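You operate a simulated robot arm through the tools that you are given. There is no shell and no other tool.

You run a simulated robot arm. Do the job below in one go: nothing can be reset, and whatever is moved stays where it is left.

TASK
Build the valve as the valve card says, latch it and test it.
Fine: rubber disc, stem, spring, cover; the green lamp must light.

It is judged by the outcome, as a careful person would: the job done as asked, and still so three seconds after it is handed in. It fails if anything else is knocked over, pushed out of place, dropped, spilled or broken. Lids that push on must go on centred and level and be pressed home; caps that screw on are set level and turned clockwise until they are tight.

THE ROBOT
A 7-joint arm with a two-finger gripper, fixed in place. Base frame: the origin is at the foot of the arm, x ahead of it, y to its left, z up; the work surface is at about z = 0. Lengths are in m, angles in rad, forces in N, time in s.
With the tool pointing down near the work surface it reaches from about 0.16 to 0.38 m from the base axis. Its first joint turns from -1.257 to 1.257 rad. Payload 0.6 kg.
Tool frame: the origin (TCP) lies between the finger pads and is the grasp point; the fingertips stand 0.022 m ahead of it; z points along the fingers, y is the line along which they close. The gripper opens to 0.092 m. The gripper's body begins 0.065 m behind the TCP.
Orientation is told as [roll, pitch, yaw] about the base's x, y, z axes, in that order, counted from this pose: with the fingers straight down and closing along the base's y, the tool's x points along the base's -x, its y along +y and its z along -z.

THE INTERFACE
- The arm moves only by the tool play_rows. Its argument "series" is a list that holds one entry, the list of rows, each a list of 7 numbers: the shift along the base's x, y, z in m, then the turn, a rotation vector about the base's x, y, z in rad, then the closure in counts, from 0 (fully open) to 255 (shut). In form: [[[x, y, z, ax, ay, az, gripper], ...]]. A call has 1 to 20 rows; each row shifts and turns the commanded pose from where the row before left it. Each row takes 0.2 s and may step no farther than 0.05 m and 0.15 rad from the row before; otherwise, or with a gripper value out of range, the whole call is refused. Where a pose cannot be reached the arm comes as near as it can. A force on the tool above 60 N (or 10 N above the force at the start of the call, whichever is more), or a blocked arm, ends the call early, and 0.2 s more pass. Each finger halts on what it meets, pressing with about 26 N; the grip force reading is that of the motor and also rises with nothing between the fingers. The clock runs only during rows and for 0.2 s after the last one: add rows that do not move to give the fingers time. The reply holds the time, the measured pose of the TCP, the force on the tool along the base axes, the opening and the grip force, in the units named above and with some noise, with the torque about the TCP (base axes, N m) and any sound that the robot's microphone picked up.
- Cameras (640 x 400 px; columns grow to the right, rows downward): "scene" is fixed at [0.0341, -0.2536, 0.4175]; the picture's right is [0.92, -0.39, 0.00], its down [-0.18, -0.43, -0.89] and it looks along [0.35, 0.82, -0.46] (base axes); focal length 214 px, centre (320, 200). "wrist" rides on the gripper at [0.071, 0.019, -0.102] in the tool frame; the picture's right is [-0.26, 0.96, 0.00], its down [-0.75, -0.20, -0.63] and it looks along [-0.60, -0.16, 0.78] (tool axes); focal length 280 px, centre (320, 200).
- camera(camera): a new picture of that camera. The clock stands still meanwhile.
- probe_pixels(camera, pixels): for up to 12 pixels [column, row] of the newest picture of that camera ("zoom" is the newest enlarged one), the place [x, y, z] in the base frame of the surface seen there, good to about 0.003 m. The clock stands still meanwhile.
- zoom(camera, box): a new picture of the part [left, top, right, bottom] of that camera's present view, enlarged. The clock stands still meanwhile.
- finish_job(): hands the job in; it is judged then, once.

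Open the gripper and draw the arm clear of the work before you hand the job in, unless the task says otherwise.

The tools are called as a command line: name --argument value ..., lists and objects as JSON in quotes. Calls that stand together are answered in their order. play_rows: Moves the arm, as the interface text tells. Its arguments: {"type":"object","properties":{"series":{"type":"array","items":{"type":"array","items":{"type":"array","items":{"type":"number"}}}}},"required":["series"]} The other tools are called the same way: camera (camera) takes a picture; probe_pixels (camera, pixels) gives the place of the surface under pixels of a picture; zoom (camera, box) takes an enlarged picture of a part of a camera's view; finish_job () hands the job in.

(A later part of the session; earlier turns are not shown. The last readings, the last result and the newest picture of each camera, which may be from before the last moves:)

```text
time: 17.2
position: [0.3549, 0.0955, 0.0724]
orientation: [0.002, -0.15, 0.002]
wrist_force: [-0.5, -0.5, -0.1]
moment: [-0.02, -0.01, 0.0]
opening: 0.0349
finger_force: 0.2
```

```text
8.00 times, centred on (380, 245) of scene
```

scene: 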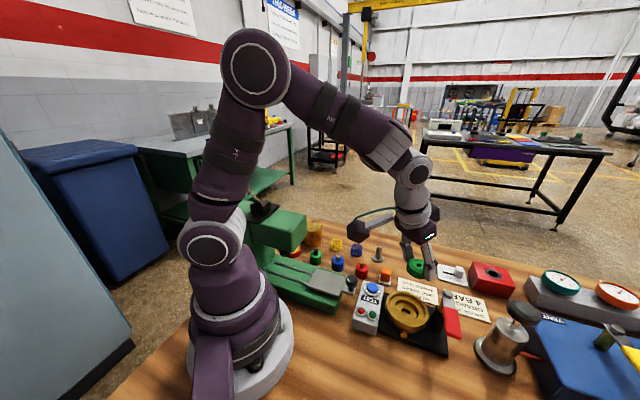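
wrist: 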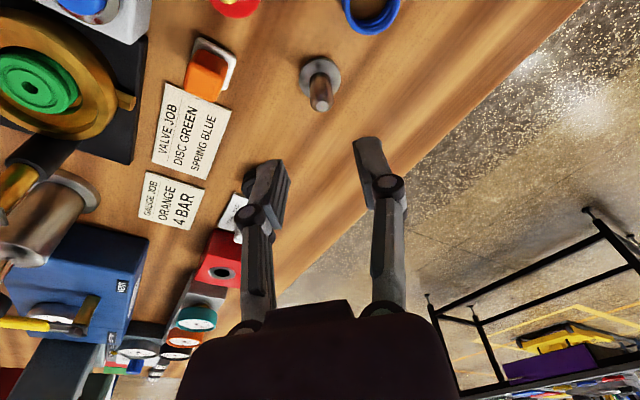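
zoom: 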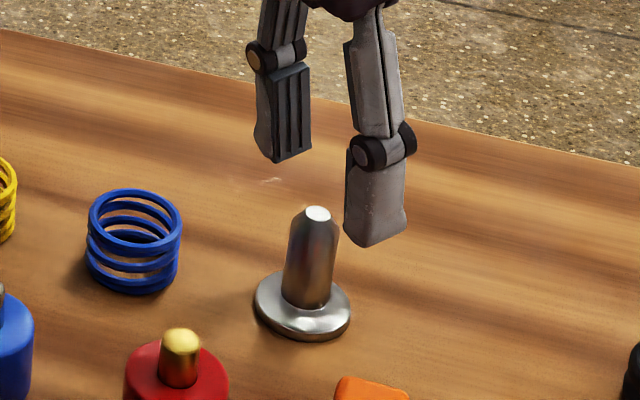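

The stem top at wrist (319,147) is within 1 mm of the desired offset. I descend straight to grip the rod and close.

play_rows --series '[[[0.0007, 0, -0.018, 0, 0, 0, 158], [0, 0, -0.018, 0, 0, 0, 158], [0, 0, 0, 0, 0, 0, 158], [0, 0, 0, 0, 0, 0, 190], [0, 0, 0, 0, 0, 0, 240], [0, 0, 0, 0, 0, 0, 240], [0, 0, 0, 0, 0, 0, 240]]]'

zoom --camera "wrist" --box '[224, 100, 416, 220]'

zoom --camera "scene" --box '[340, 220, 420, 270]'

```text
time: 18.8
position: [0.3567, 0.0956, 0.0343]
orientation: [0.0, -0.153, 0.002]
wrist_force: [0.8, -0.2, 0.5]
moment: [-0.01, -0.03, 0.01]
opening: 0.0149
finger_force: 25.8
```

```text
3.33 times, centred on (320, 160) of wrist
```

zoom: 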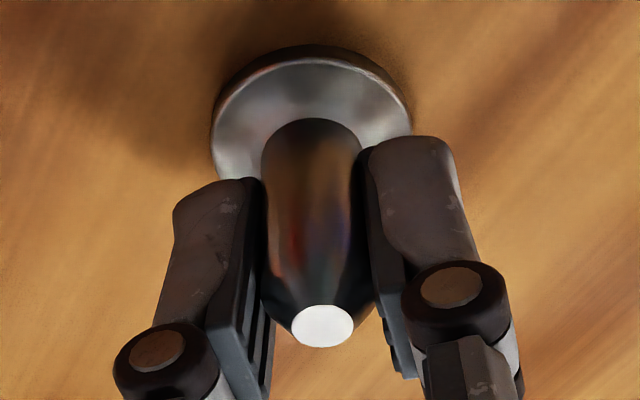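

```text
8.00 times, centred on (380, 245) of scene
```

zoom: 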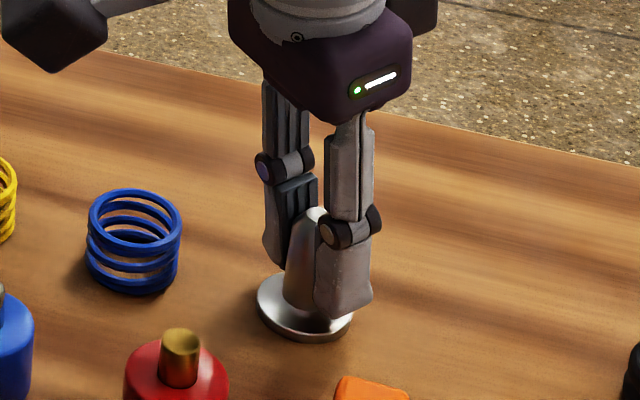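

The stem is gripped upright (opening 0.0149). I lift it and carry it over the disc.

play_rows --series '[[[0, 0, 0.02, 0, 0, 0, 240], [0, 0, 0.035, 0, 0, 0, 240], [0, 0, 0.04, 0, 0, 0, 240], [-0.0152, -0.041, 0, 0, 0, 0, 240], [-0.0152, -0.041, 0, 0, 0, 0, 240], [-0.0152, -0.041, 0, 0, 0, 0, 240], [-0.0151, -0.0413, 0, 0, 0, 0, 240], [0, 0, 0, 0, 0, 0, 240], [0, 0, 0, 0, 0, 0, 240]]]'

camera --camera "wrist"

zoom --camera "wrist" --box '[200, 10, 440, 160]'

```text
time: 20.8
position: [0.298, -0.069, 0.1277]
orientation: [0.003, -0.151, 0.002]
wrist_force: [-1.0, -0.3, -0.6]
moment: [-0.03, -0.01, 0.03]
opening: 0.0147
finger_force: 25.7
```

```text
taken
```

wrist: 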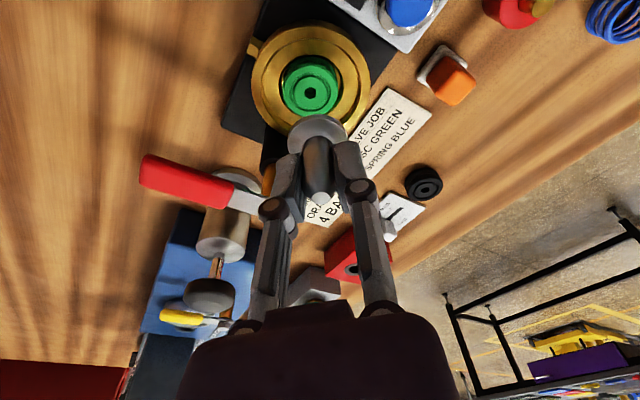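

```text
2.67 times, centred on (320, 85) of wrist
```

zoom: 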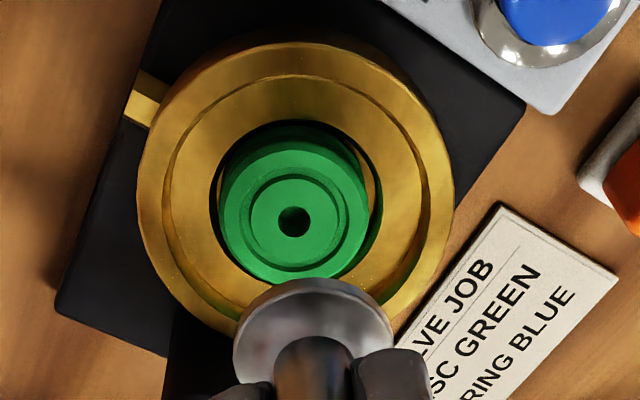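

Relative to the TCP the disc hole (wrist (310,93)) calls for a shift of about (-2.3,-2.5) mm. I apply it, lower to 1 cm above the disc and recheck.

play_rows --series '[[[-0.0023, -0.0025, -0.015, 0, 0, 0, 240], [0, 0, -0.015, 0, 0, 0, 240], [0, 0, -0.012, 0, 0, 0, 240], [0, 0, 0, 0, 0, 0, 240], [0, 0, 0, 0, 0, 0, 240]]]'

zoom --camera "wrist" --box '[200, 50, 440, 200]'

zoom --camera "scene" --box '[366, 260, 446, 310]'

```text
time: 22.0
position: [0.2937, -0.0707, 0.0865]
orientation: [0.001, -0.152, 0.002]
wrist_force: [0.9, -1.3, -0.9]
moment: [-0.02, 0.03, 0.02]
opening: 0.0148
finger_force: 25.5
```

```text
2.67 times, centred on (320, 125) of wrist
```

zoom: 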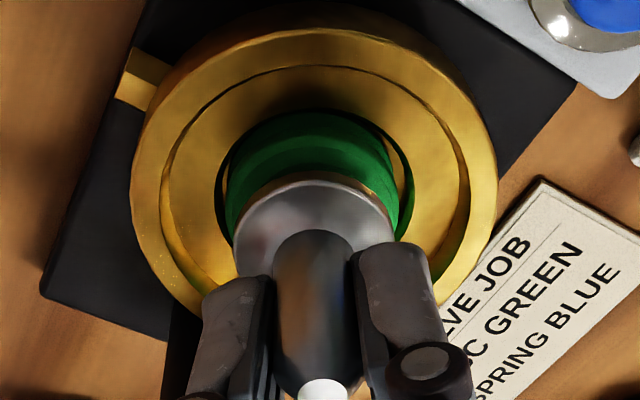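

```text
8.00 times, centred on (406, 285) of scene
```

zoom: 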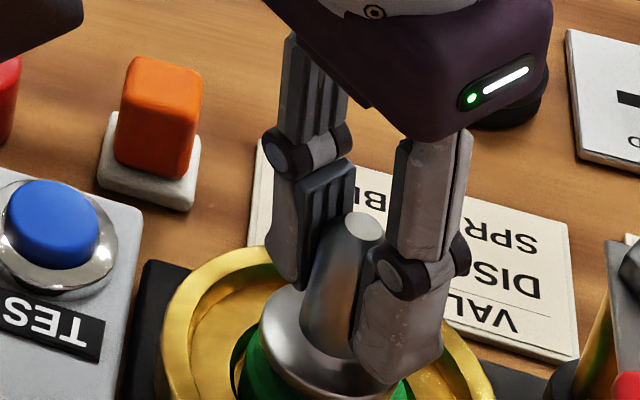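

The flange and body look concentric within ~1 mm. I lower in small steps onto the disc and read the force.

play_rows --series '[[[0.0005, 0, -0.005, 0, 0, 0, 240], [0, 0, -0.003, 0, 0, 0, 240], [0, 0, -0.0015, 0, 0, 0, 240], [0, 0, 0, 0, 0, 0, 240], [0, 0, 0, 0, 0, 0, 240]]]'

zoom --camera "scene" --box '[366, 265, 446, 315]'

zoom --camera "wrist" --box '[200, 50, 440, 200]'

```text
time: 23.2
position: [0.2953, -0.0711, 0.0774]
orientation: [0.002, -0.153, 0.002]
wrist_force: [0.1, -0.2, -0.9]
moment: [0.0, 0.01, -0.01]
opening: 0.0151
finger_force: 26.3
```

```text
8.00 times, centred on (406, 290) of scene
```

zoom: 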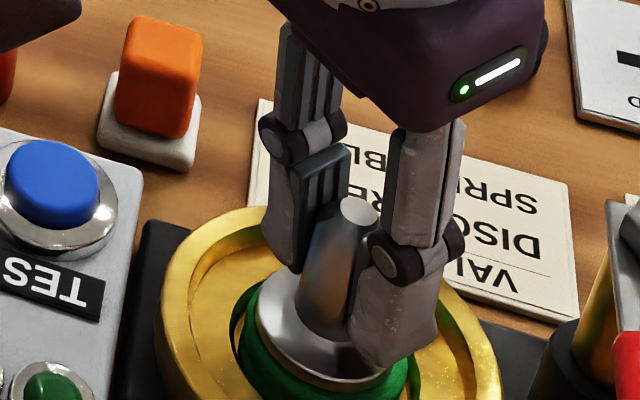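

```text
2.67 times, centred on (320, 125) of wrist
```

zoom: 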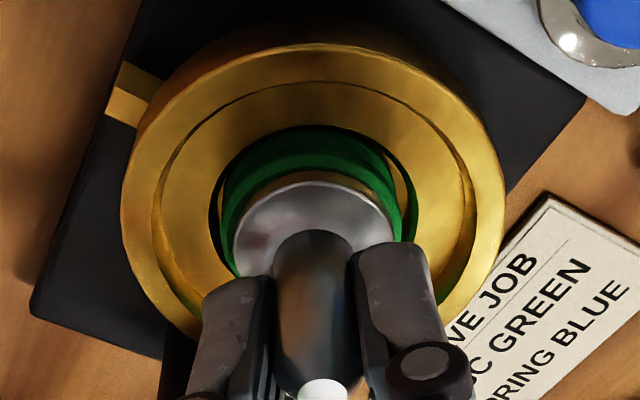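

Scene view shows the flange evenly inside the disc's edge, with a small gap still. I lower in 1 mm steps until contact.

play_rows --series '[[[0, 0, -0.001, 0, 0, 0, 240], [0, 0, -0.001, 0, 0, 0, 240], [0, 0, 0, 0, 0, 0, 240]]]'

zoom --camera "scene" --box '[382, 285, 430, 315]'

```text
time: 24.0
position: [0.2945, -0.0699, 0.076]
orientation: [0.0, -0.154, 0.001]
wrist_force: [1.7, -1.8, 11.2]
moment: [-0.11, -0.06, -0.03]
opening: 0.0151
finger_force: 26.0
```

```text
13.33 times, centred on (406, 300) of scene
```

zoom: 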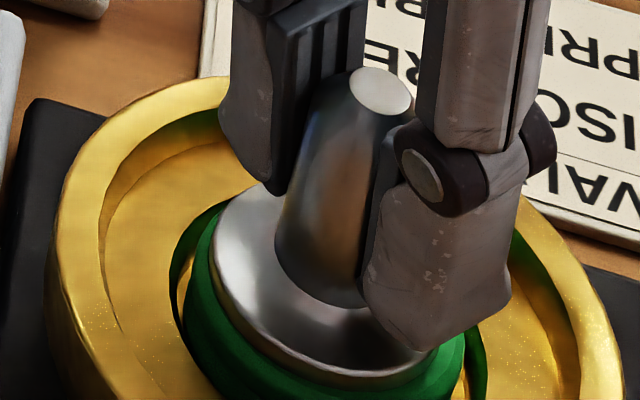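

Contact at about 11 N: the stem stands on the disc. I open and rise straight up, then check.

play_rows --series '[[[0, 0, 0.0005, 0, 0, 0, 200], [0, 0, 0, 0, 0, 0, 158], [0, 0, 0, 0, 0, 0, 158], [0, 0, 0.02, 0, 0, 0, 158], [0, 0, 0.04, 0, 0, 0, 158], [0, 0, 0.02, 0, 0, 0, 158], [0, 0, 0, 0, 0, 0, 158]]]'

zoom --camera "scene" --box '[366, 270, 446, 320]'

zoom --camera "wrist" --box '[200, 0, 440, 150]'

```text
time: 25.6
position: [0.2947, -0.0717, 0.1553]
orientation: [0.003, -0.152, -0.001]
wrist_force: [0.1, 0.5, 0.8]
moment: [0.02, -0.04, 0.03]
opening: 0.0348
finger_force: 0.1
```

```text
8.00 times, centred on (406, 295) of scene
```

zoom: 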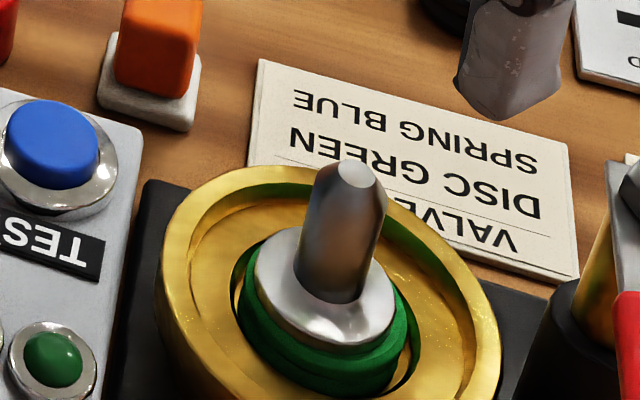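

```text
2.67 times, centred on (320, 75) of wrist
```

zoom: 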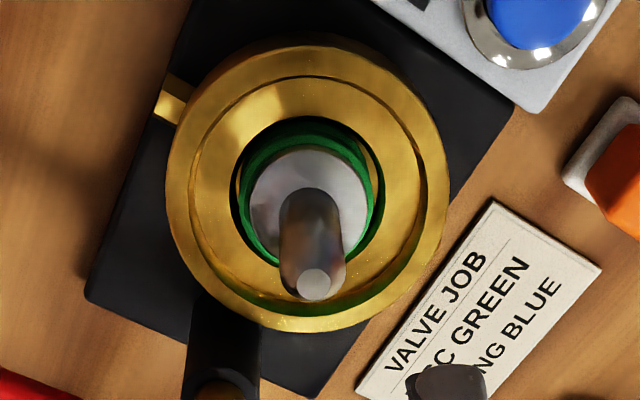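

The stem stands upright, centred on the disc. Next, the blue spring: I untilt the tool and hover over it near (0.32,0.145).

play_rows --series '[[[0, 0.01, 0.015, 0, 0.05, 0, 158], [0.004, 0.042, 0, 0, 0.05, 0, 130], [0.004, 0.042, 0, 0, 0.05, 0, 116], [0.004, 0.042, 0, 0, 0, 0, 116], [0.004, 0.042, 0, 0, 0, 0, 116], [0.0, 0.038, -0.01, 0, 0, 0, 116], [0, 0, -0.02, 0, 0, 0, 116], [0, 0, 0, 0, 0, 0, 116]]]'

camera --camera "wrist"

zoom --camera "scene" --box '[325, 230, 389, 270]'

```text
time: 27.4
position: [0.3096, 0.1443, 0.1407]
orientation: [0.003, -0.001, 0.0]
wrist_force: [0.1, 0.1, 0.9]
moment: [0.02, -0.01, 0.0]
opening: 0.0504
finger_force: 0.0
```

```text
taken
```

wrist: 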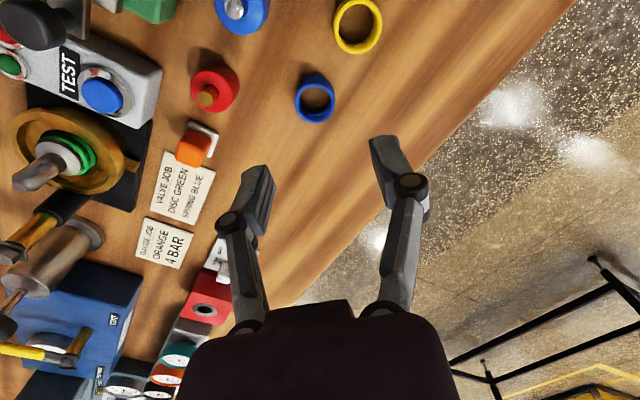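

```text
10.00 times, centred on (357, 250) of scene
```

zoom: 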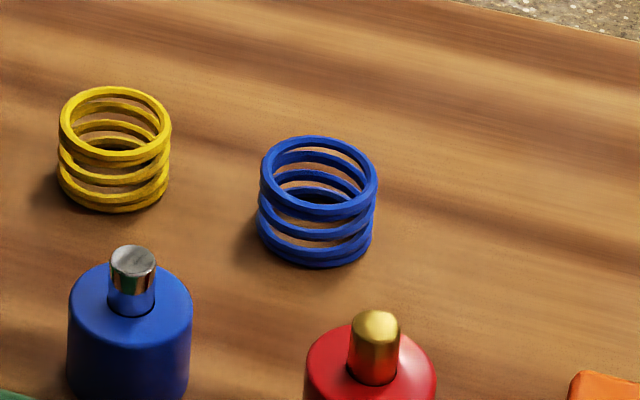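

zoom --camera "wrist" --box '[250, 60, 378, 140]'

probe_pixels --camera "wrist" --pixels '[[297, 99], [333, 101], [316, 120], [316, 78], [301, 112], [329, 115], [313, 100], [374, 38], [358, 52], [215, 82], [235, 90], [210, 62]]'

```text
5.00 times, centred on (314, 100) of wrist
```

zoom: 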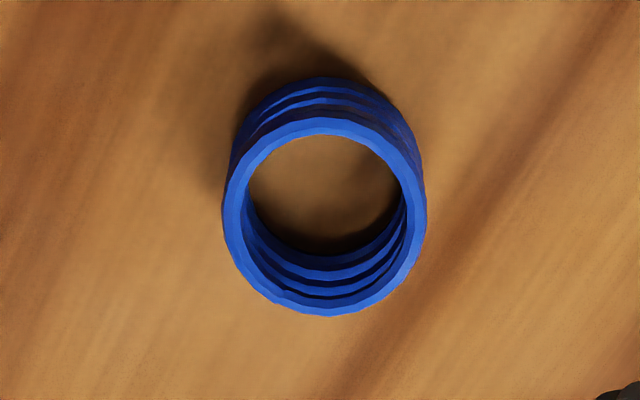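

```text
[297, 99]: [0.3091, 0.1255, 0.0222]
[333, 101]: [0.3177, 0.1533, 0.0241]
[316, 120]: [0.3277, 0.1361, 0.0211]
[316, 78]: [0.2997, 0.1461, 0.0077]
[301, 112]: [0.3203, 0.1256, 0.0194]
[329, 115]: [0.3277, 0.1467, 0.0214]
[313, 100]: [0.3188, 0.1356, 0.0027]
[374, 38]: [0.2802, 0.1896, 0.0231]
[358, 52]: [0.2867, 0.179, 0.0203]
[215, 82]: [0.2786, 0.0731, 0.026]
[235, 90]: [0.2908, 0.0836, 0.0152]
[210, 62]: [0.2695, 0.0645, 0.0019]
```

The blue spring is at about (0.3138,0.1387), r≈0.016, top z≈0.022 (wrist pixel (315,103)). I move above it and partly descend, then recheck.

play_rows --series '[[[0.0042, -0.0056, -0.02, 0, 0, 0, 116], [0, 0, -0.035, 0, 0, 0, 116], [0, 0, -0.03, 0, 0, 0, 116], [0, 0, 0, 0, 0, 0, 116], [0, 0, 0, 0, 0, 0, 116]]]'

zoom --camera "wrist" --box '[224, 80, 416, 200]'

zoom --camera "scene" --box '[325, 220, 405, 270]'

```text
time: 28.6
position: [0.3171, 0.1383, 0.0536]
orientation: [0.002, -0.002, 0.003]
wrist_force: [0.4, 0.3, 0.4]
moment: [0.0, -0.01, -0.04]
opening: 0.0501
finger_force: 0.1
```

```text
3.33 times, centred on (320, 140) of wrist
```

zoom: 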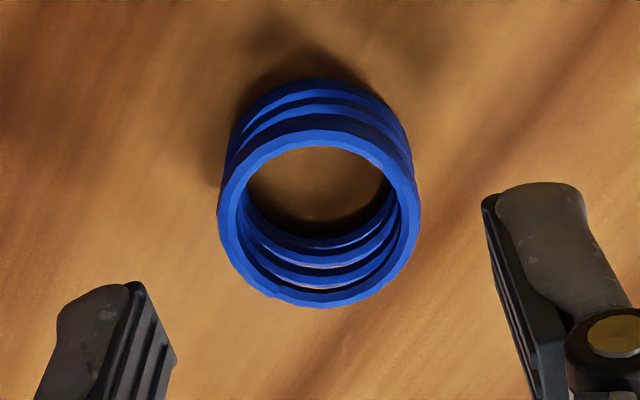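

```text
8.00 times, centred on (365, 245) of scene
```

zoom: 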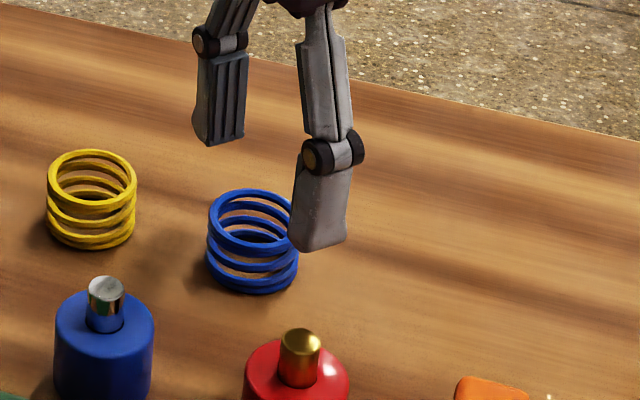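

The spring lies 3.4 mm behind the TCP in x. I correct, descend to z≈0.026 and check once more before closing.

play_rows --series '[[[-0.0034, 0.0003, 0, 0, 0, 0, 116], [0, 0, -0.014, 0, 0, 0, 116], [0, 0, -0.013, 0, 0, 0, 116], [0, 0, 0, 0, 0, 0, 116], [0, 0, 0, 0, 0, 0, 116]]]'

zoom --camera "wrist" --box '[224, 100, 416, 220]'

```text
time: 29.8
position: [0.3104, 0.1389, 0.0281]
orientation: [0.002, -0.002, 0.002]
wrist_force: [-0.1, 0.2, 0.2]
moment: [0.02, -0.03, 0.01]
opening: 0.0501
finger_force: 0.0
```

```text
3.33 times, centred on (320, 160) of wrist
```

zoom: 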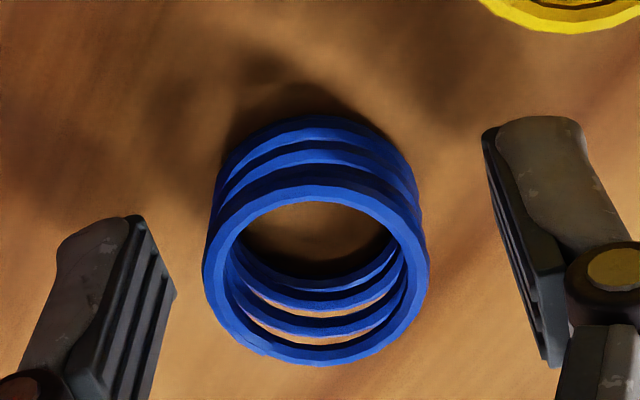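

The spring is now 2.3 mm ahead and 1.5 mm right of the TCP; I nudge and recheck.

play_rows --series '[[[0.0023, -0.0015, -0.001, 0, 0, 0, 116], [0, 0, 0, 0, 0, 0, 116], [0, 0, 0, 0, 0, 0, 116]]]'

zoom --camera "wrist" --box '[224, 100, 416, 220]'

```text
time: 30.6
position: [0.3131, 0.1375, 0.0279]
orientation: [0.001, -0.001, 0.0]
wrist_force: [-0.3, 0.4, -0.5]
moment: [-0.01, -0.03, -0.01]
opening: 0.0504
finger_force: 0.1
```

```text
3.33 times, centred on (320, 160) of wrist
```

zoom: 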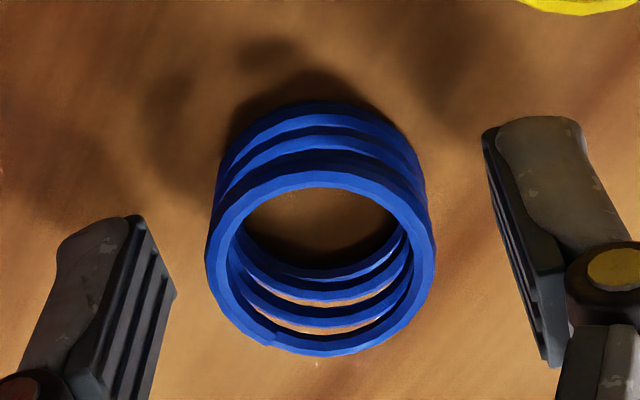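

Centred within half a millimetre. I close on the spring.

play_rows --series '[[[0, 0, 0, 0, 0, 0, 150], [0, 0, 0, 0, 0, 0, 190], [0, 0, 0, 0, 0, 0, 210], [0, 0, 0, 0, 0, 0, 210], [0, 0, 0, 0, 0, 0, 210]]]'

zoom --camera "wrist" --box '[224, 100, 416, 220]'

```text
time: 31.8
position: [0.313, 0.1373, 0.0282]
orientation: [0.003, -0.001, 0.002]
wrist_force: [-0.1, -1.1, 5.0]
moment: [-0.01, 0.05, -0.02]
opening: 0.0329
finger_force: 25.8
```

```text
3.33 times, centred on (320, 160) of wrist
```

zoom: 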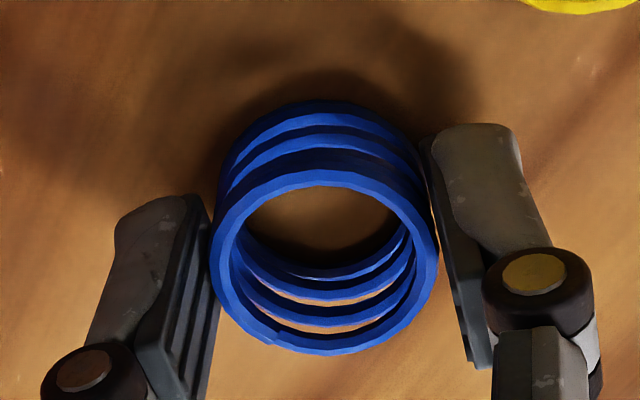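

Spring held (opening 0.033). I lift it well above the stem height and carry it over the valve.

play_rows --series '[[[0, 0, 0.03, 0, 0, 0, 210], [0, 0, 0.045, 0, 0, 0, 210], [0, 0, 0.045, 0, 0, 0, 210], [-0.0034, -0.0415, 0, 0, 0, 0, 210], [-0.0034, -0.0415, 0, 0, 0, 0, 210], [-0.0034, -0.0415, 0, 0, 0, 0, 210], [-0.0034, -0.0415, 0, 0, 0, 0, 210], [-0.0034, -0.0415, 0, 0, 0, 0, 210], [0, 0, 0, 0, 0, 0, 210], [0, 0, 0, 0, 0, 0, 210]]]'

camera --camera "wrist"

zoom --camera "wrist" --box '[200, 70, 440, 220]'

zoom --camera "scene" --box '[350, 230, 462, 300]'

```text
time: 34.0
position: [0.2939, -0.069, 0.1477]
orientation: [0.003, -0.001, 0.002]
wrist_force: [0.2, -0.1, -0.2]
moment: [0.01, 0.0, -0.02]
opening: 0.0325
finger_force: 25.9
```

```text
taken
```

wrist: 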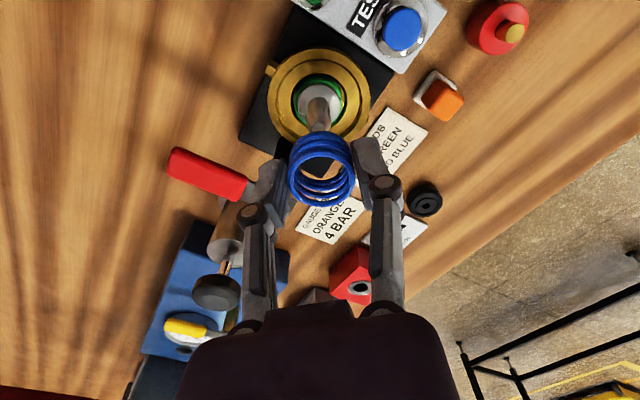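

```text
2.67 times, centred on (320, 145) of wrist
```

zoom: 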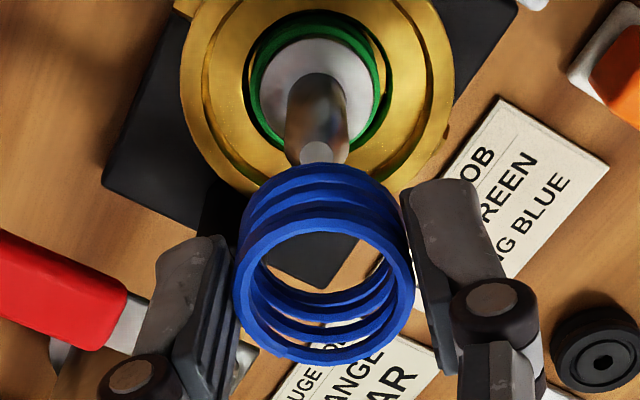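

```text
5.71 times, centred on (406, 265) of scene
```

zoom: 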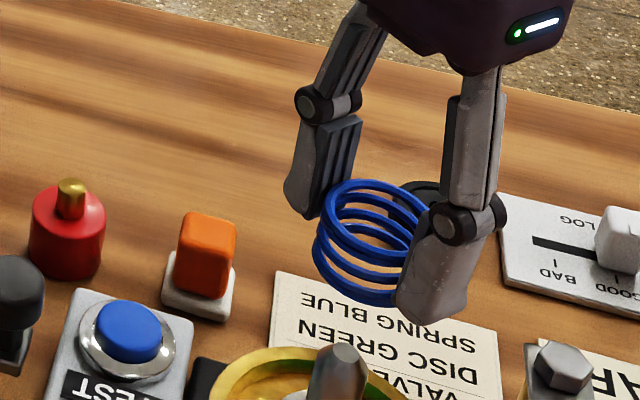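

The stem top at wrist (318,127) is within 2 mm of the spring axis. I correct and lower until the coil is just above the stem tip.

play_rows --series '[[[0.0008, -0.0017, -0.01, 0, 0, 0, 210], [0, 0, -0.014, 0, 0, 0, 210], [0, 0, 0, 0, 0, 0, 210], [0, 0, 0, 0, 0, 0, 210]]]'

zoom --camera "wrist" --box '[200, 70, 440, 220]'

zoom --camera "scene" --box '[350, 245, 462, 315]'

```text
time: 35.0
position: [0.2959, -0.07, 0.1243]
orientation: [0.002, -0.001, 0.002]
wrist_force: [-1.0, -0.8, -0.2]
moment: [0.0, 0.04, -0.02]
opening: 0.0328
finger_force: 26.0
```

```text
2.67 times, centred on (320, 145) of wrist
```

zoom: 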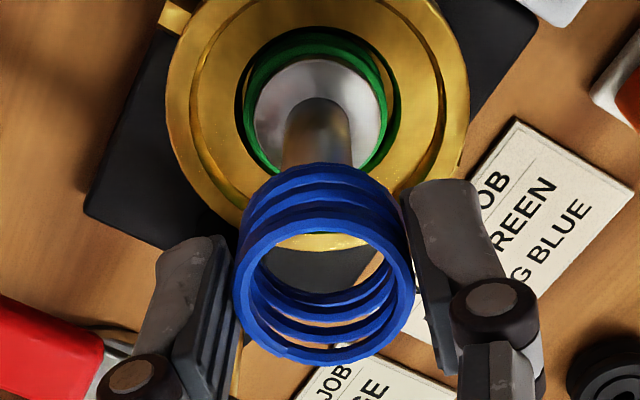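

```text
5.71 times, centred on (406, 280) of scene
```

zoom: 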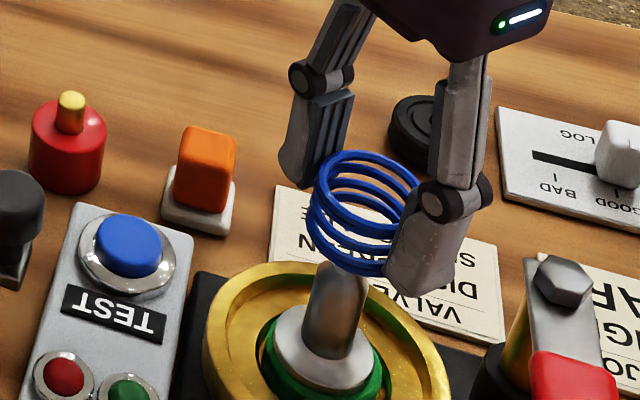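

Alignment is within about 1 mm against 5 mm of clearance. I lower the spring over the stem to just above the flange.

play_rows --series '[[[-0.0005, 0, -0.012, 0, 0, 0, 210], [0, 0, -0.012, 0, 0, 0, 210], [0, 0, -0.012, 0, 0, 0, 210], [0, 0, -0.009, 0, 0, 0, 210], [0, 0, 0, 0, 0, 0, 210], [0, 0, 0, 0, 0, 0, 210]]]'

zoom --camera "wrist" --box '[200, 70, 440, 220]'

zoom --camera "scene" --box '[366, 260, 462, 320]'

```text
time: 36.4
position: [0.2945, -0.0687, 0.0804]
orientation: [0.002, -0.001, 0.003]
wrist_force: [-0.5, -0.7, -1.1]
moment: [-0.01, -0.01, -0.01]
opening: 0.0329
finger_force: 26.6
```

```text
2.67 times, centred on (320, 145) of wrist
```

zoom: 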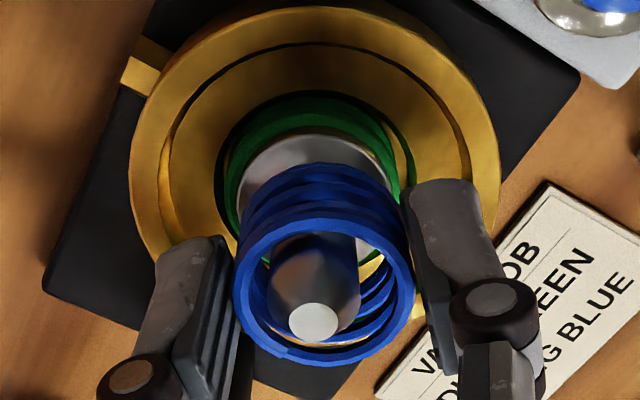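

```text
6.67 times, centred on (414, 290) of scene
```

zoom: 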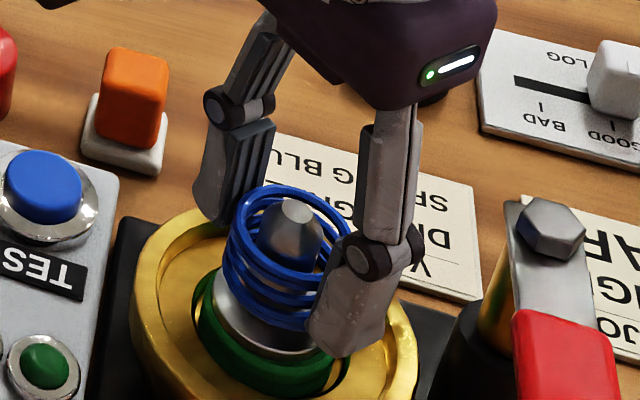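

The stem tip (wrist (318,190)) is 1.5 mm right of the spring axis; I shift by that and lower to contact.

play_rows --series '[[[0.0008, -0.0014, -0.002, 0, 0, 0, 210], [0, 0, -0.003, 0, 0, 0, 210], [0, 0, -0.001, 0, 0, 0, 210], [0, 0, 0, 0, 0, 0, 210], [0, 0, 0, 0, 0, 0, 210]]]'

zoom --camera "wrist" --box '[200, 70, 440, 220]'

zoom --camera "scene" --box '[380, 280, 436, 315]'

```text
time: 37.6
position: [0.2984, -0.0717, 0.0741]
orientation: [-0.001, -0.002, 0.0]
wrist_force: [-0.4, 1.4, 18.9]
moment: [0.06, 0.15, 0.06]
opening: 0.0332
finger_force: 26.0
```

```text
2.67 times, centred on (320, 145) of wrist
```

zoom: 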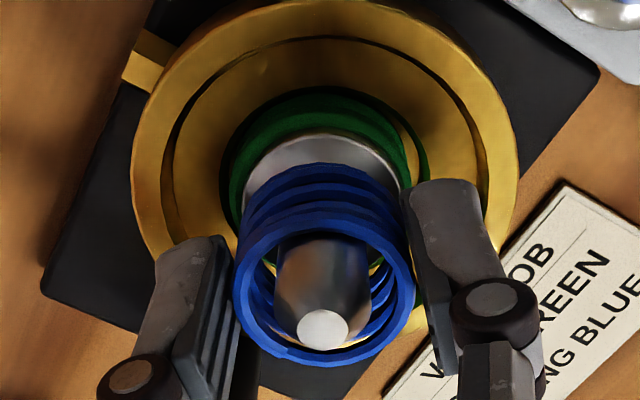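

```text
11.43 times, centred on (408, 298) of scene
```

zoom: 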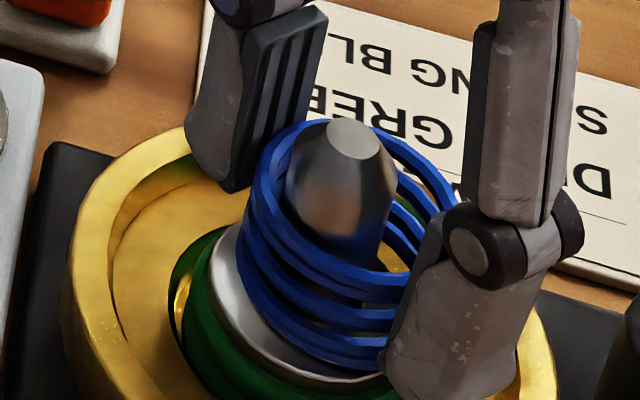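

Contact reads 19 N, but the spring is about 2 mm too far out (+x) relative to the stem. I raise slightly, shift back, and look before setting it down.

play_rows --series '[[[0, 0, 0.003, 0, 0, 0, 210], [-0.0018, 0.0007, 0, 0, 0, 0, 210], [0, 0, 0, 0, 0, 0, 210], [0, 0, 0, 0, 0, 0, 210]]]'

zoom --camera "wrist" --box '[200, 70, 440, 220]'

zoom --camera "scene" --box '[380, 280, 436, 315]'

```text
time: 38.6
position: [0.2966, -0.07, 0.0773]
orientation: [0.003, -0.002, 0.0]
wrist_force: [0.5, 0.0, -0.7]
moment: [-0.02, -0.03, -0.01]
opening: 0.0327
finger_force: 25.9
```

```text
2.67 times, centred on (320, 145) of wrist
```

zoom: 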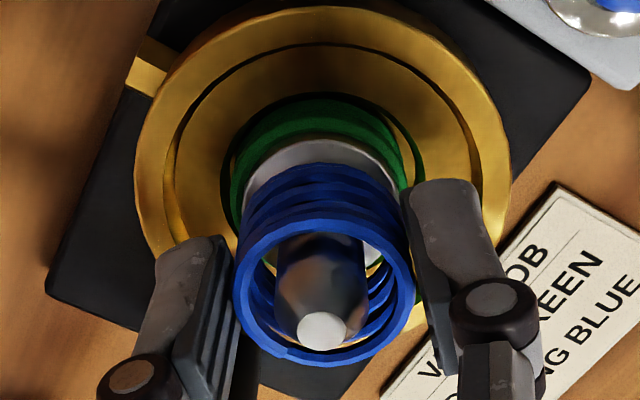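

```text
11.43 times, centred on (408, 298) of scene
```

zoom: 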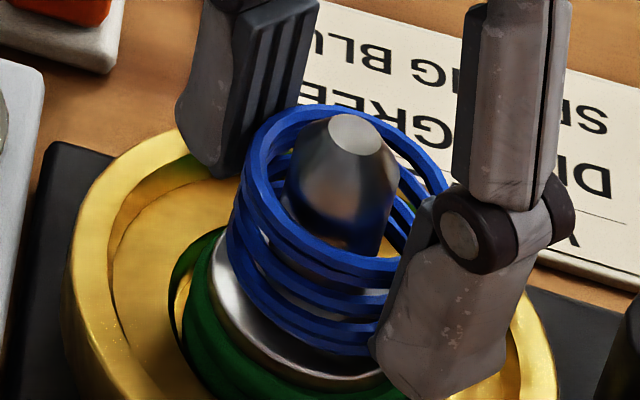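

Now the stem tip is within 1 mm of the spring axis. I lower again to touch.

play_rows --series '[[[0, 0, -0.0015, 0, 0, 0, 210], [0, 0, -0.0012, 0, 0, 0, 210], [0, 0, 0, 0, 0, 0, 210]]]'

zoom --camera "scene" --box '[380, 280, 436, 315]'

```text
time: 39.4
position: [0.2961, -0.0707, 0.0746]
orientation: [0.001, -0.001, 0.002]
wrist_force: [0.4, -0.4, 0.5]
moment: [-0.01, -0.02, -0.02]
opening: 0.0329
finger_force: 25.8
```

```text
11.43 times, centred on (408, 298) of scene
```

zoom: 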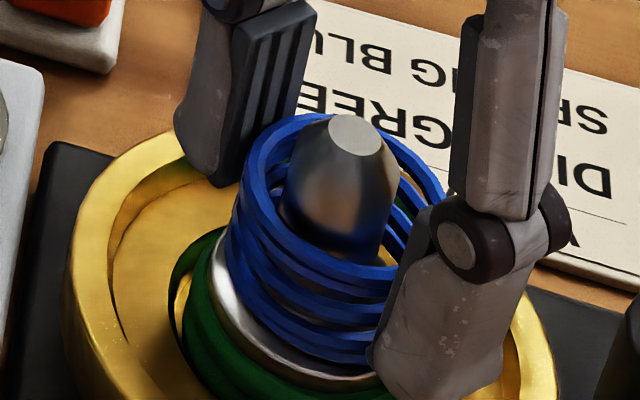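

The spring is concentric and a hair above the flange. I release it and rise straight up.

play_rows --series '[[[0, 0, 0, 0, 0, 0, 150], [0, 0, 0, 0, 0, 0, 120], [0, 0, 0, 0, 0, 0, 116], [0, 0, 0.02, 0, 0, 0, 116], [0, 0, 0.04, 0, 0, 0, 116], [0, 0, 0.03, 0, 0, 0, 116], [0, 0, 0, 0, 0, 0, 116]]]'

zoom --camera "scene" --box '[366, 270, 446, 320]'

zoom --camera "wrist" --box '[200, 20, 440, 170]'

```text
time: 41.0
position: [0.2971, -0.0703, 0.1639]
orientation: [0.002, -0.002, 0.003]
wrist_force: [0.6, 0.3, -0.1]
moment: [-0.02, 0.01, 0.0]
opening: 0.05
finger_force: 0.1
```

```text
8.00 times, centred on (406, 295) of scene
```

zoom: 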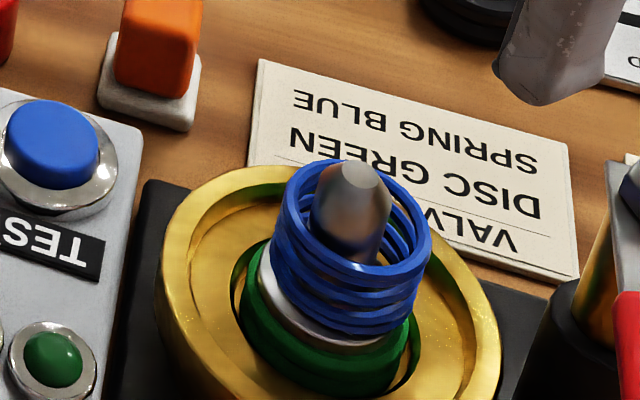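

```text
2.67 times, centred on (320, 95) of wrist
```

zoom: 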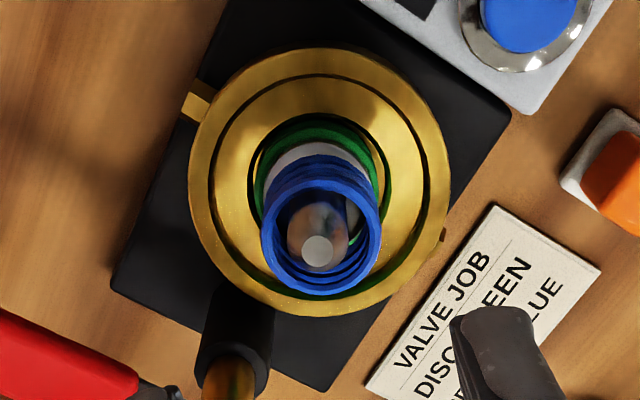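

I zoom closer to judge whether the spring's base is centred on the flange.

zoom --camera "scene" --box '[386, 285, 434, 315]'

zoom --camera "wrist" --box '[272, 60, 368, 120]'

```text
13.33 times, centred on (410, 300) of scene
```

zoom: 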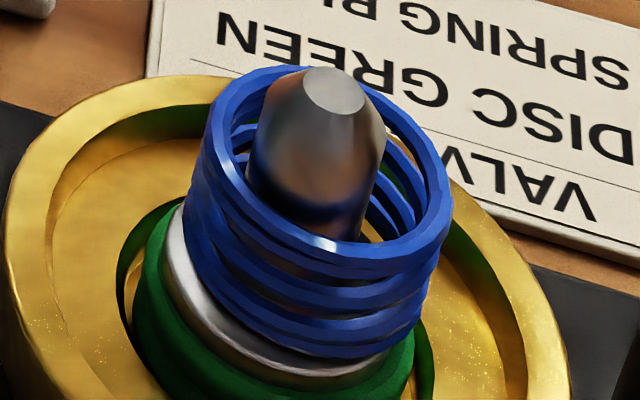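

```text
6.67 times, centred on (320, 90) of wrist
```

zoom: 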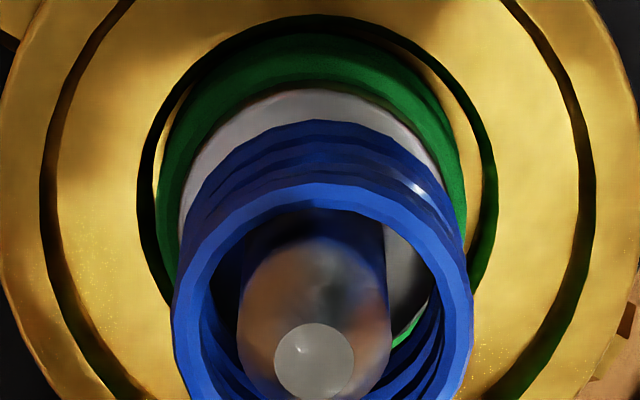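

Measured in both views, the spring sits about 2.5–3 mm too far in +x relative to the stem, which itself is centred in the body. I go back down to re-grip the spring and shift it.

play_rows --series '[[[0, 0, -0.03, 0, 0, 0, 116], [0, 0, -0.03, 0, 0, 0, 116], [0, 0, -0.02, 0, 0, 0, 116], [0, 0, -0.008, 0, 0, 0, 116], [0, 0, 0, 0, 0, 0, 116], [0, 0, 0, 0, 0, 0, 116]]]'

zoom --camera "wrist" --box '[200, 70, 440, 220]'

zoom --camera "scene" --box '[380, 280, 436, 315]'

```text
time: 42.4
position: [0.2967, -0.0693, 0.0751]
orientation: [0.002, -0.002, 0.003]
wrist_force: [0.9, -0.2, 0.1]
moment: [0.0, 0.0, -0.02]
opening: 0.0504
finger_force: 0.1
```

```text
2.67 times, centred on (320, 145) of wrist
```

zoom: 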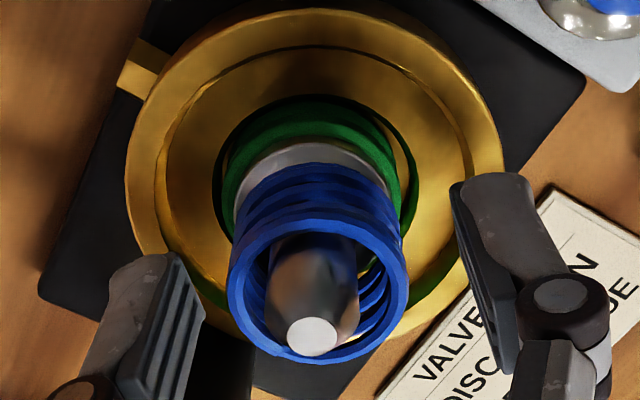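

```text
11.43 times, centred on (408, 298) of scene
```

zoom: 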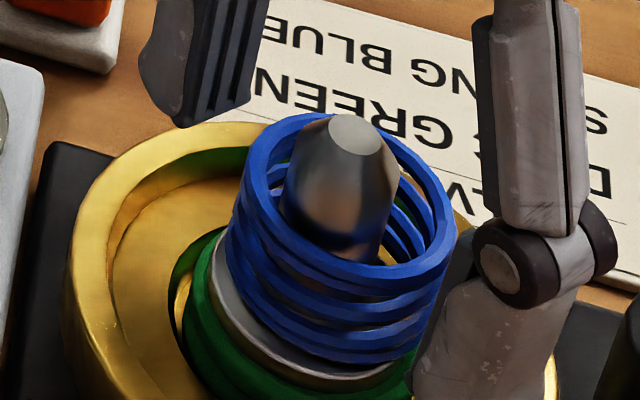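

The offset is confirmed: spring minus stem ≈ (+2.8,+0.3) mm. I centre the fingers on the spring in y, close, lift 3 mm and look.

play_rows --series '[[[0.001, -0.0012, 0, 0, 0, 0, 116], [0, 0, 0, 0, 0, 0, 150], [0, 0, 0, 0, 0, 0, 190], [0, 0, 0, 0, 0, 0, 210], [0, 0, 0, 0, 0, 0, 210], [0, 0, 0.003, 0, 0, 0, 210], [0, 0, 0, 0, 0, 0, 210]]]'

zoom --camera "wrist" --box '[200, 70, 440, 220]'

zoom --camera "scene" --box '[380, 280, 436, 315]'

```text
time: 44.0
position: [0.2965, -0.071, 0.0786]
orientation: [0.002, -0.002, 0.002]
wrist_force: [-0.1, 0.1, 0.5]
moment: [0.03, -0.03, 0.0]
opening: 0.0329
finger_force: 25.4
```

```text
2.67 times, centred on (320, 145) of wrist
```

zoom: 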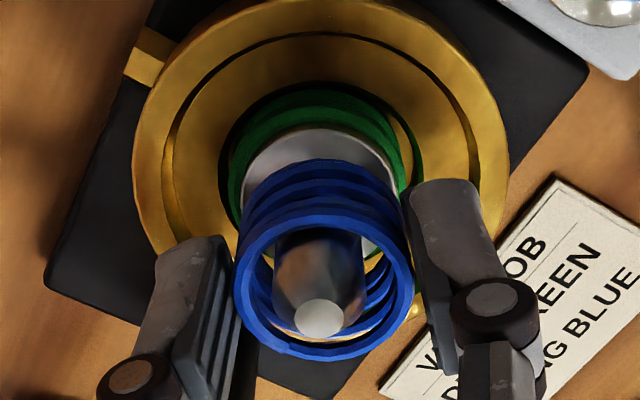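

```text
11.43 times, centred on (408, 298) of scene
```

zoom: 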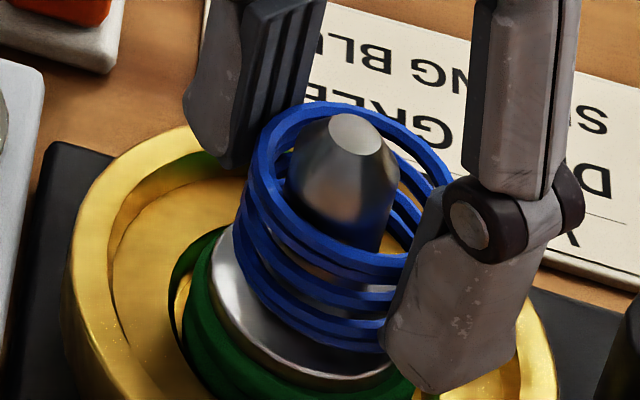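

After lifting, the spring is only ~1.3 mm ahead of the stem axis. I shift back 1.5 mm and check before lowering.

play_rows --series '[[[-0.0015, 0, 0, 0, 0, 0, 210], [0, 0, 0, 0, 0, 0, 210], [0, 0, 0, 0, 0, 0, 210]]]'

zoom --camera "wrist" --box '[200, 70, 440, 220]'

zoom --camera "scene" --box '[380, 280, 436, 315]'

```text
time: 44.8
position: [0.295, -0.0712, 0.0782]
orientation: [0.003, -0.003, 0.001]
wrist_force: [-0.8, -0.8, 0.0]
moment: [-0.02, -0.03, -0.01]
opening: 0.0327
finger_force: 26.1
```

```text
2.67 times, centred on (320, 145) of wrist
```

zoom: 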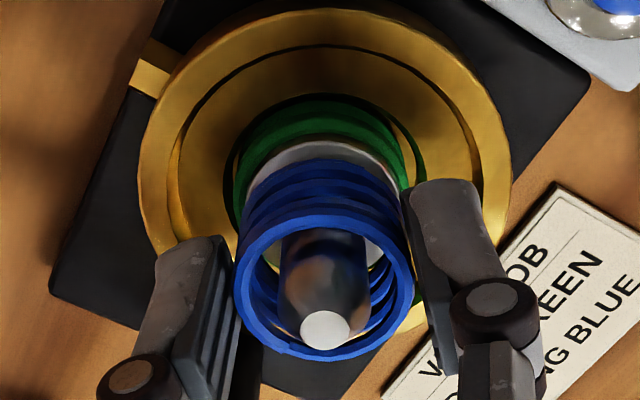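

```text
11.43 times, centred on (408, 298) of scene
```

zoom: 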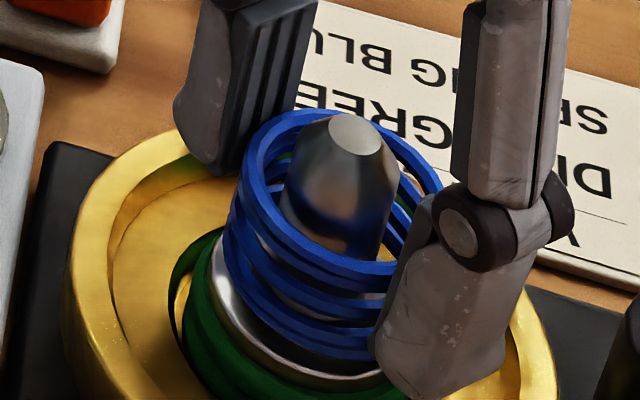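

Now the ring is concentric within ~0.6 mm in the scene view. I lower gently and release.

play_rows --series '[[[0, 0, -0.0015, 0, 0, 0, 210], [0, 0, -0.0015, 0, 0, 0, 210], [0, 0, 0, 0, 0, 0, 210], [0, 0, 0, 0, 0, 0, 210]]]'

zoom --camera "scene" --box '[380, 280, 436, 315]'

zoom --camera "wrist" --box '[200, 70, 440, 220]'

```text
time: 45.8
position: [0.2964, -0.0713, 0.0769]
orientation: [0.002, -0.004, 0.003]
wrist_force: [-0.9, 1.4, 5.9]
moment: [0.01, -0.04, -0.04]
opening: 0.0333
finger_force: 26.0
```

```text
11.43 times, centred on (408, 298) of scene
```

zoom: 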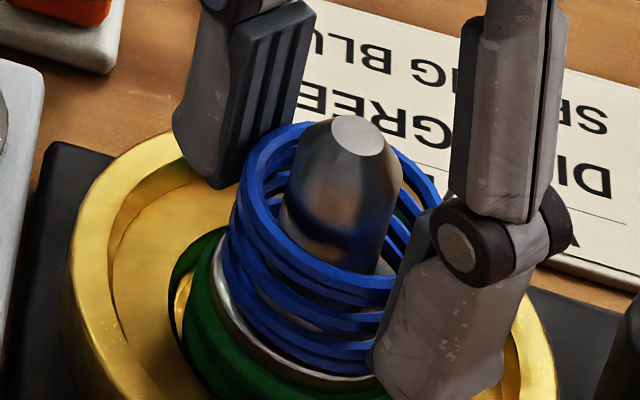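

```text
2.67 times, centred on (320, 145) of wrist
```

zoom: 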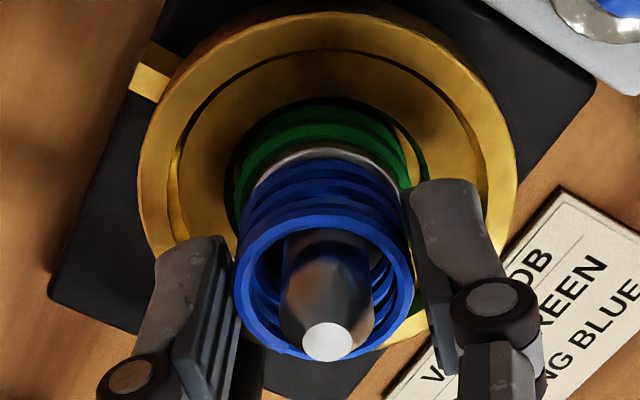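

The spring now sits ~1.5 mm on the other side (towards -x). I lift 2 mm, shift +1.2 mm and compare again.

play_rows --series '[[[0, 0, 0.0015, 0, 0, 0, 210], [0.0012, 0, 0, 0, 0, 0, 210], [0, 0, 0, 0, 0, 0, 210], [0, 0, 0, 0, 0, 0, 210]]]'

zoom --camera "scene" --box '[380, 280, 436, 315]'

zoom --camera "wrist" --box '[200, 70, 440, 220]'

```text
time: 46.8
position: [0.2955, -0.0712, 0.0783]
orientation: [0.003, -0.001, 0.0]
wrist_force: [-0.9, 0.2, -0.2]
moment: [0.0, -0.02, 0.03]
opening: 0.0332
finger_force: 25.6
```

```text
11.43 times, centred on (408, 298) of scene
```

zoom: 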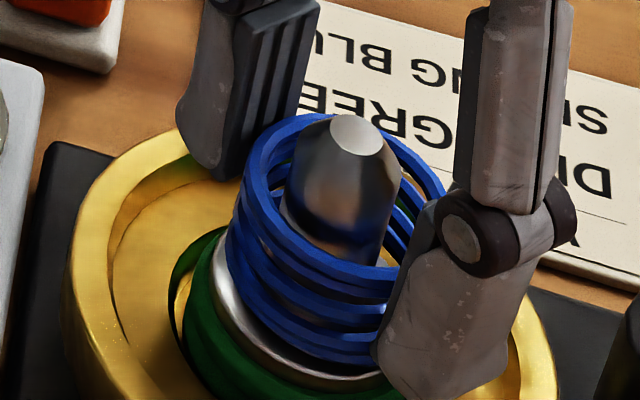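

```text
2.67 times, centred on (320, 145) of wrist
```

zoom: 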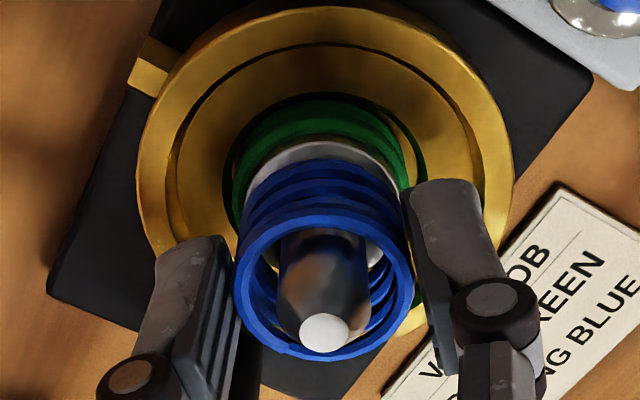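

Concentric again within a millimetre, with about 1 mm to go. I lower 1 mm and release, then rise.

play_rows --series '[[[0, 0, -0.001, 0, 0, 0, 210], [0, 0, 0, 0, 0, 0, 180], [0, 0, 0, 0, 0, 0, 140], [0, 0, 0, 0, 0, 0, 116], [0, 0, 0, 0, 0, 0, 116], [0, 0, 0.02, 0, 0, 0, 116], [0, 0, 0.04, 0, 0, 0, 116], [0, 0, 0.03, 0, 0, 0, 116], [0, 0, 0, 0, 0, 0, 116]]]'

zoom --camera "scene" --box '[386, 285, 434, 315]'

zoom --camera "wrist" --box '[240, 45, 400, 145]'

```text
time: 48.8
position: [0.2962, -0.0714, 0.1651]
orientation: [0.002, -0.002, 0.002]
wrist_force: [-1.0, -0.4, -0.4]
moment: [0.0, 0.05, -0.02]
opening: 0.0501
finger_force: 0.1
```

```text
13.33 times, centred on (410, 300) of scene
```

zoom: 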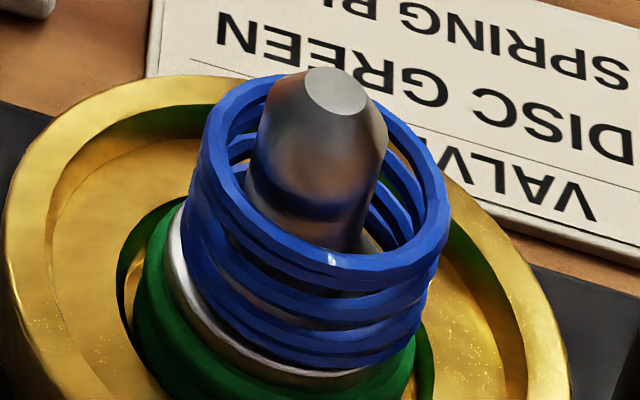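

```text
4.00 times, centred on (320, 95) of wrist
```

zoom: 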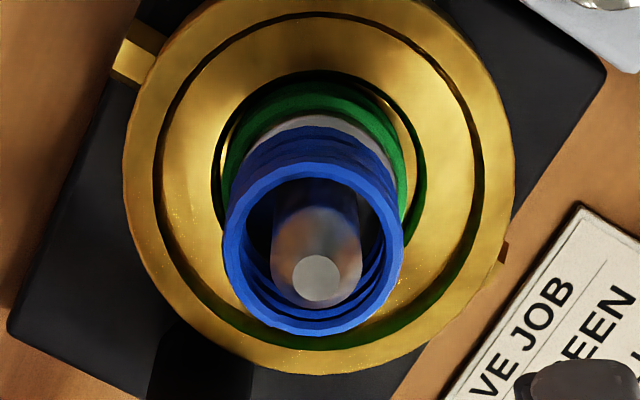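

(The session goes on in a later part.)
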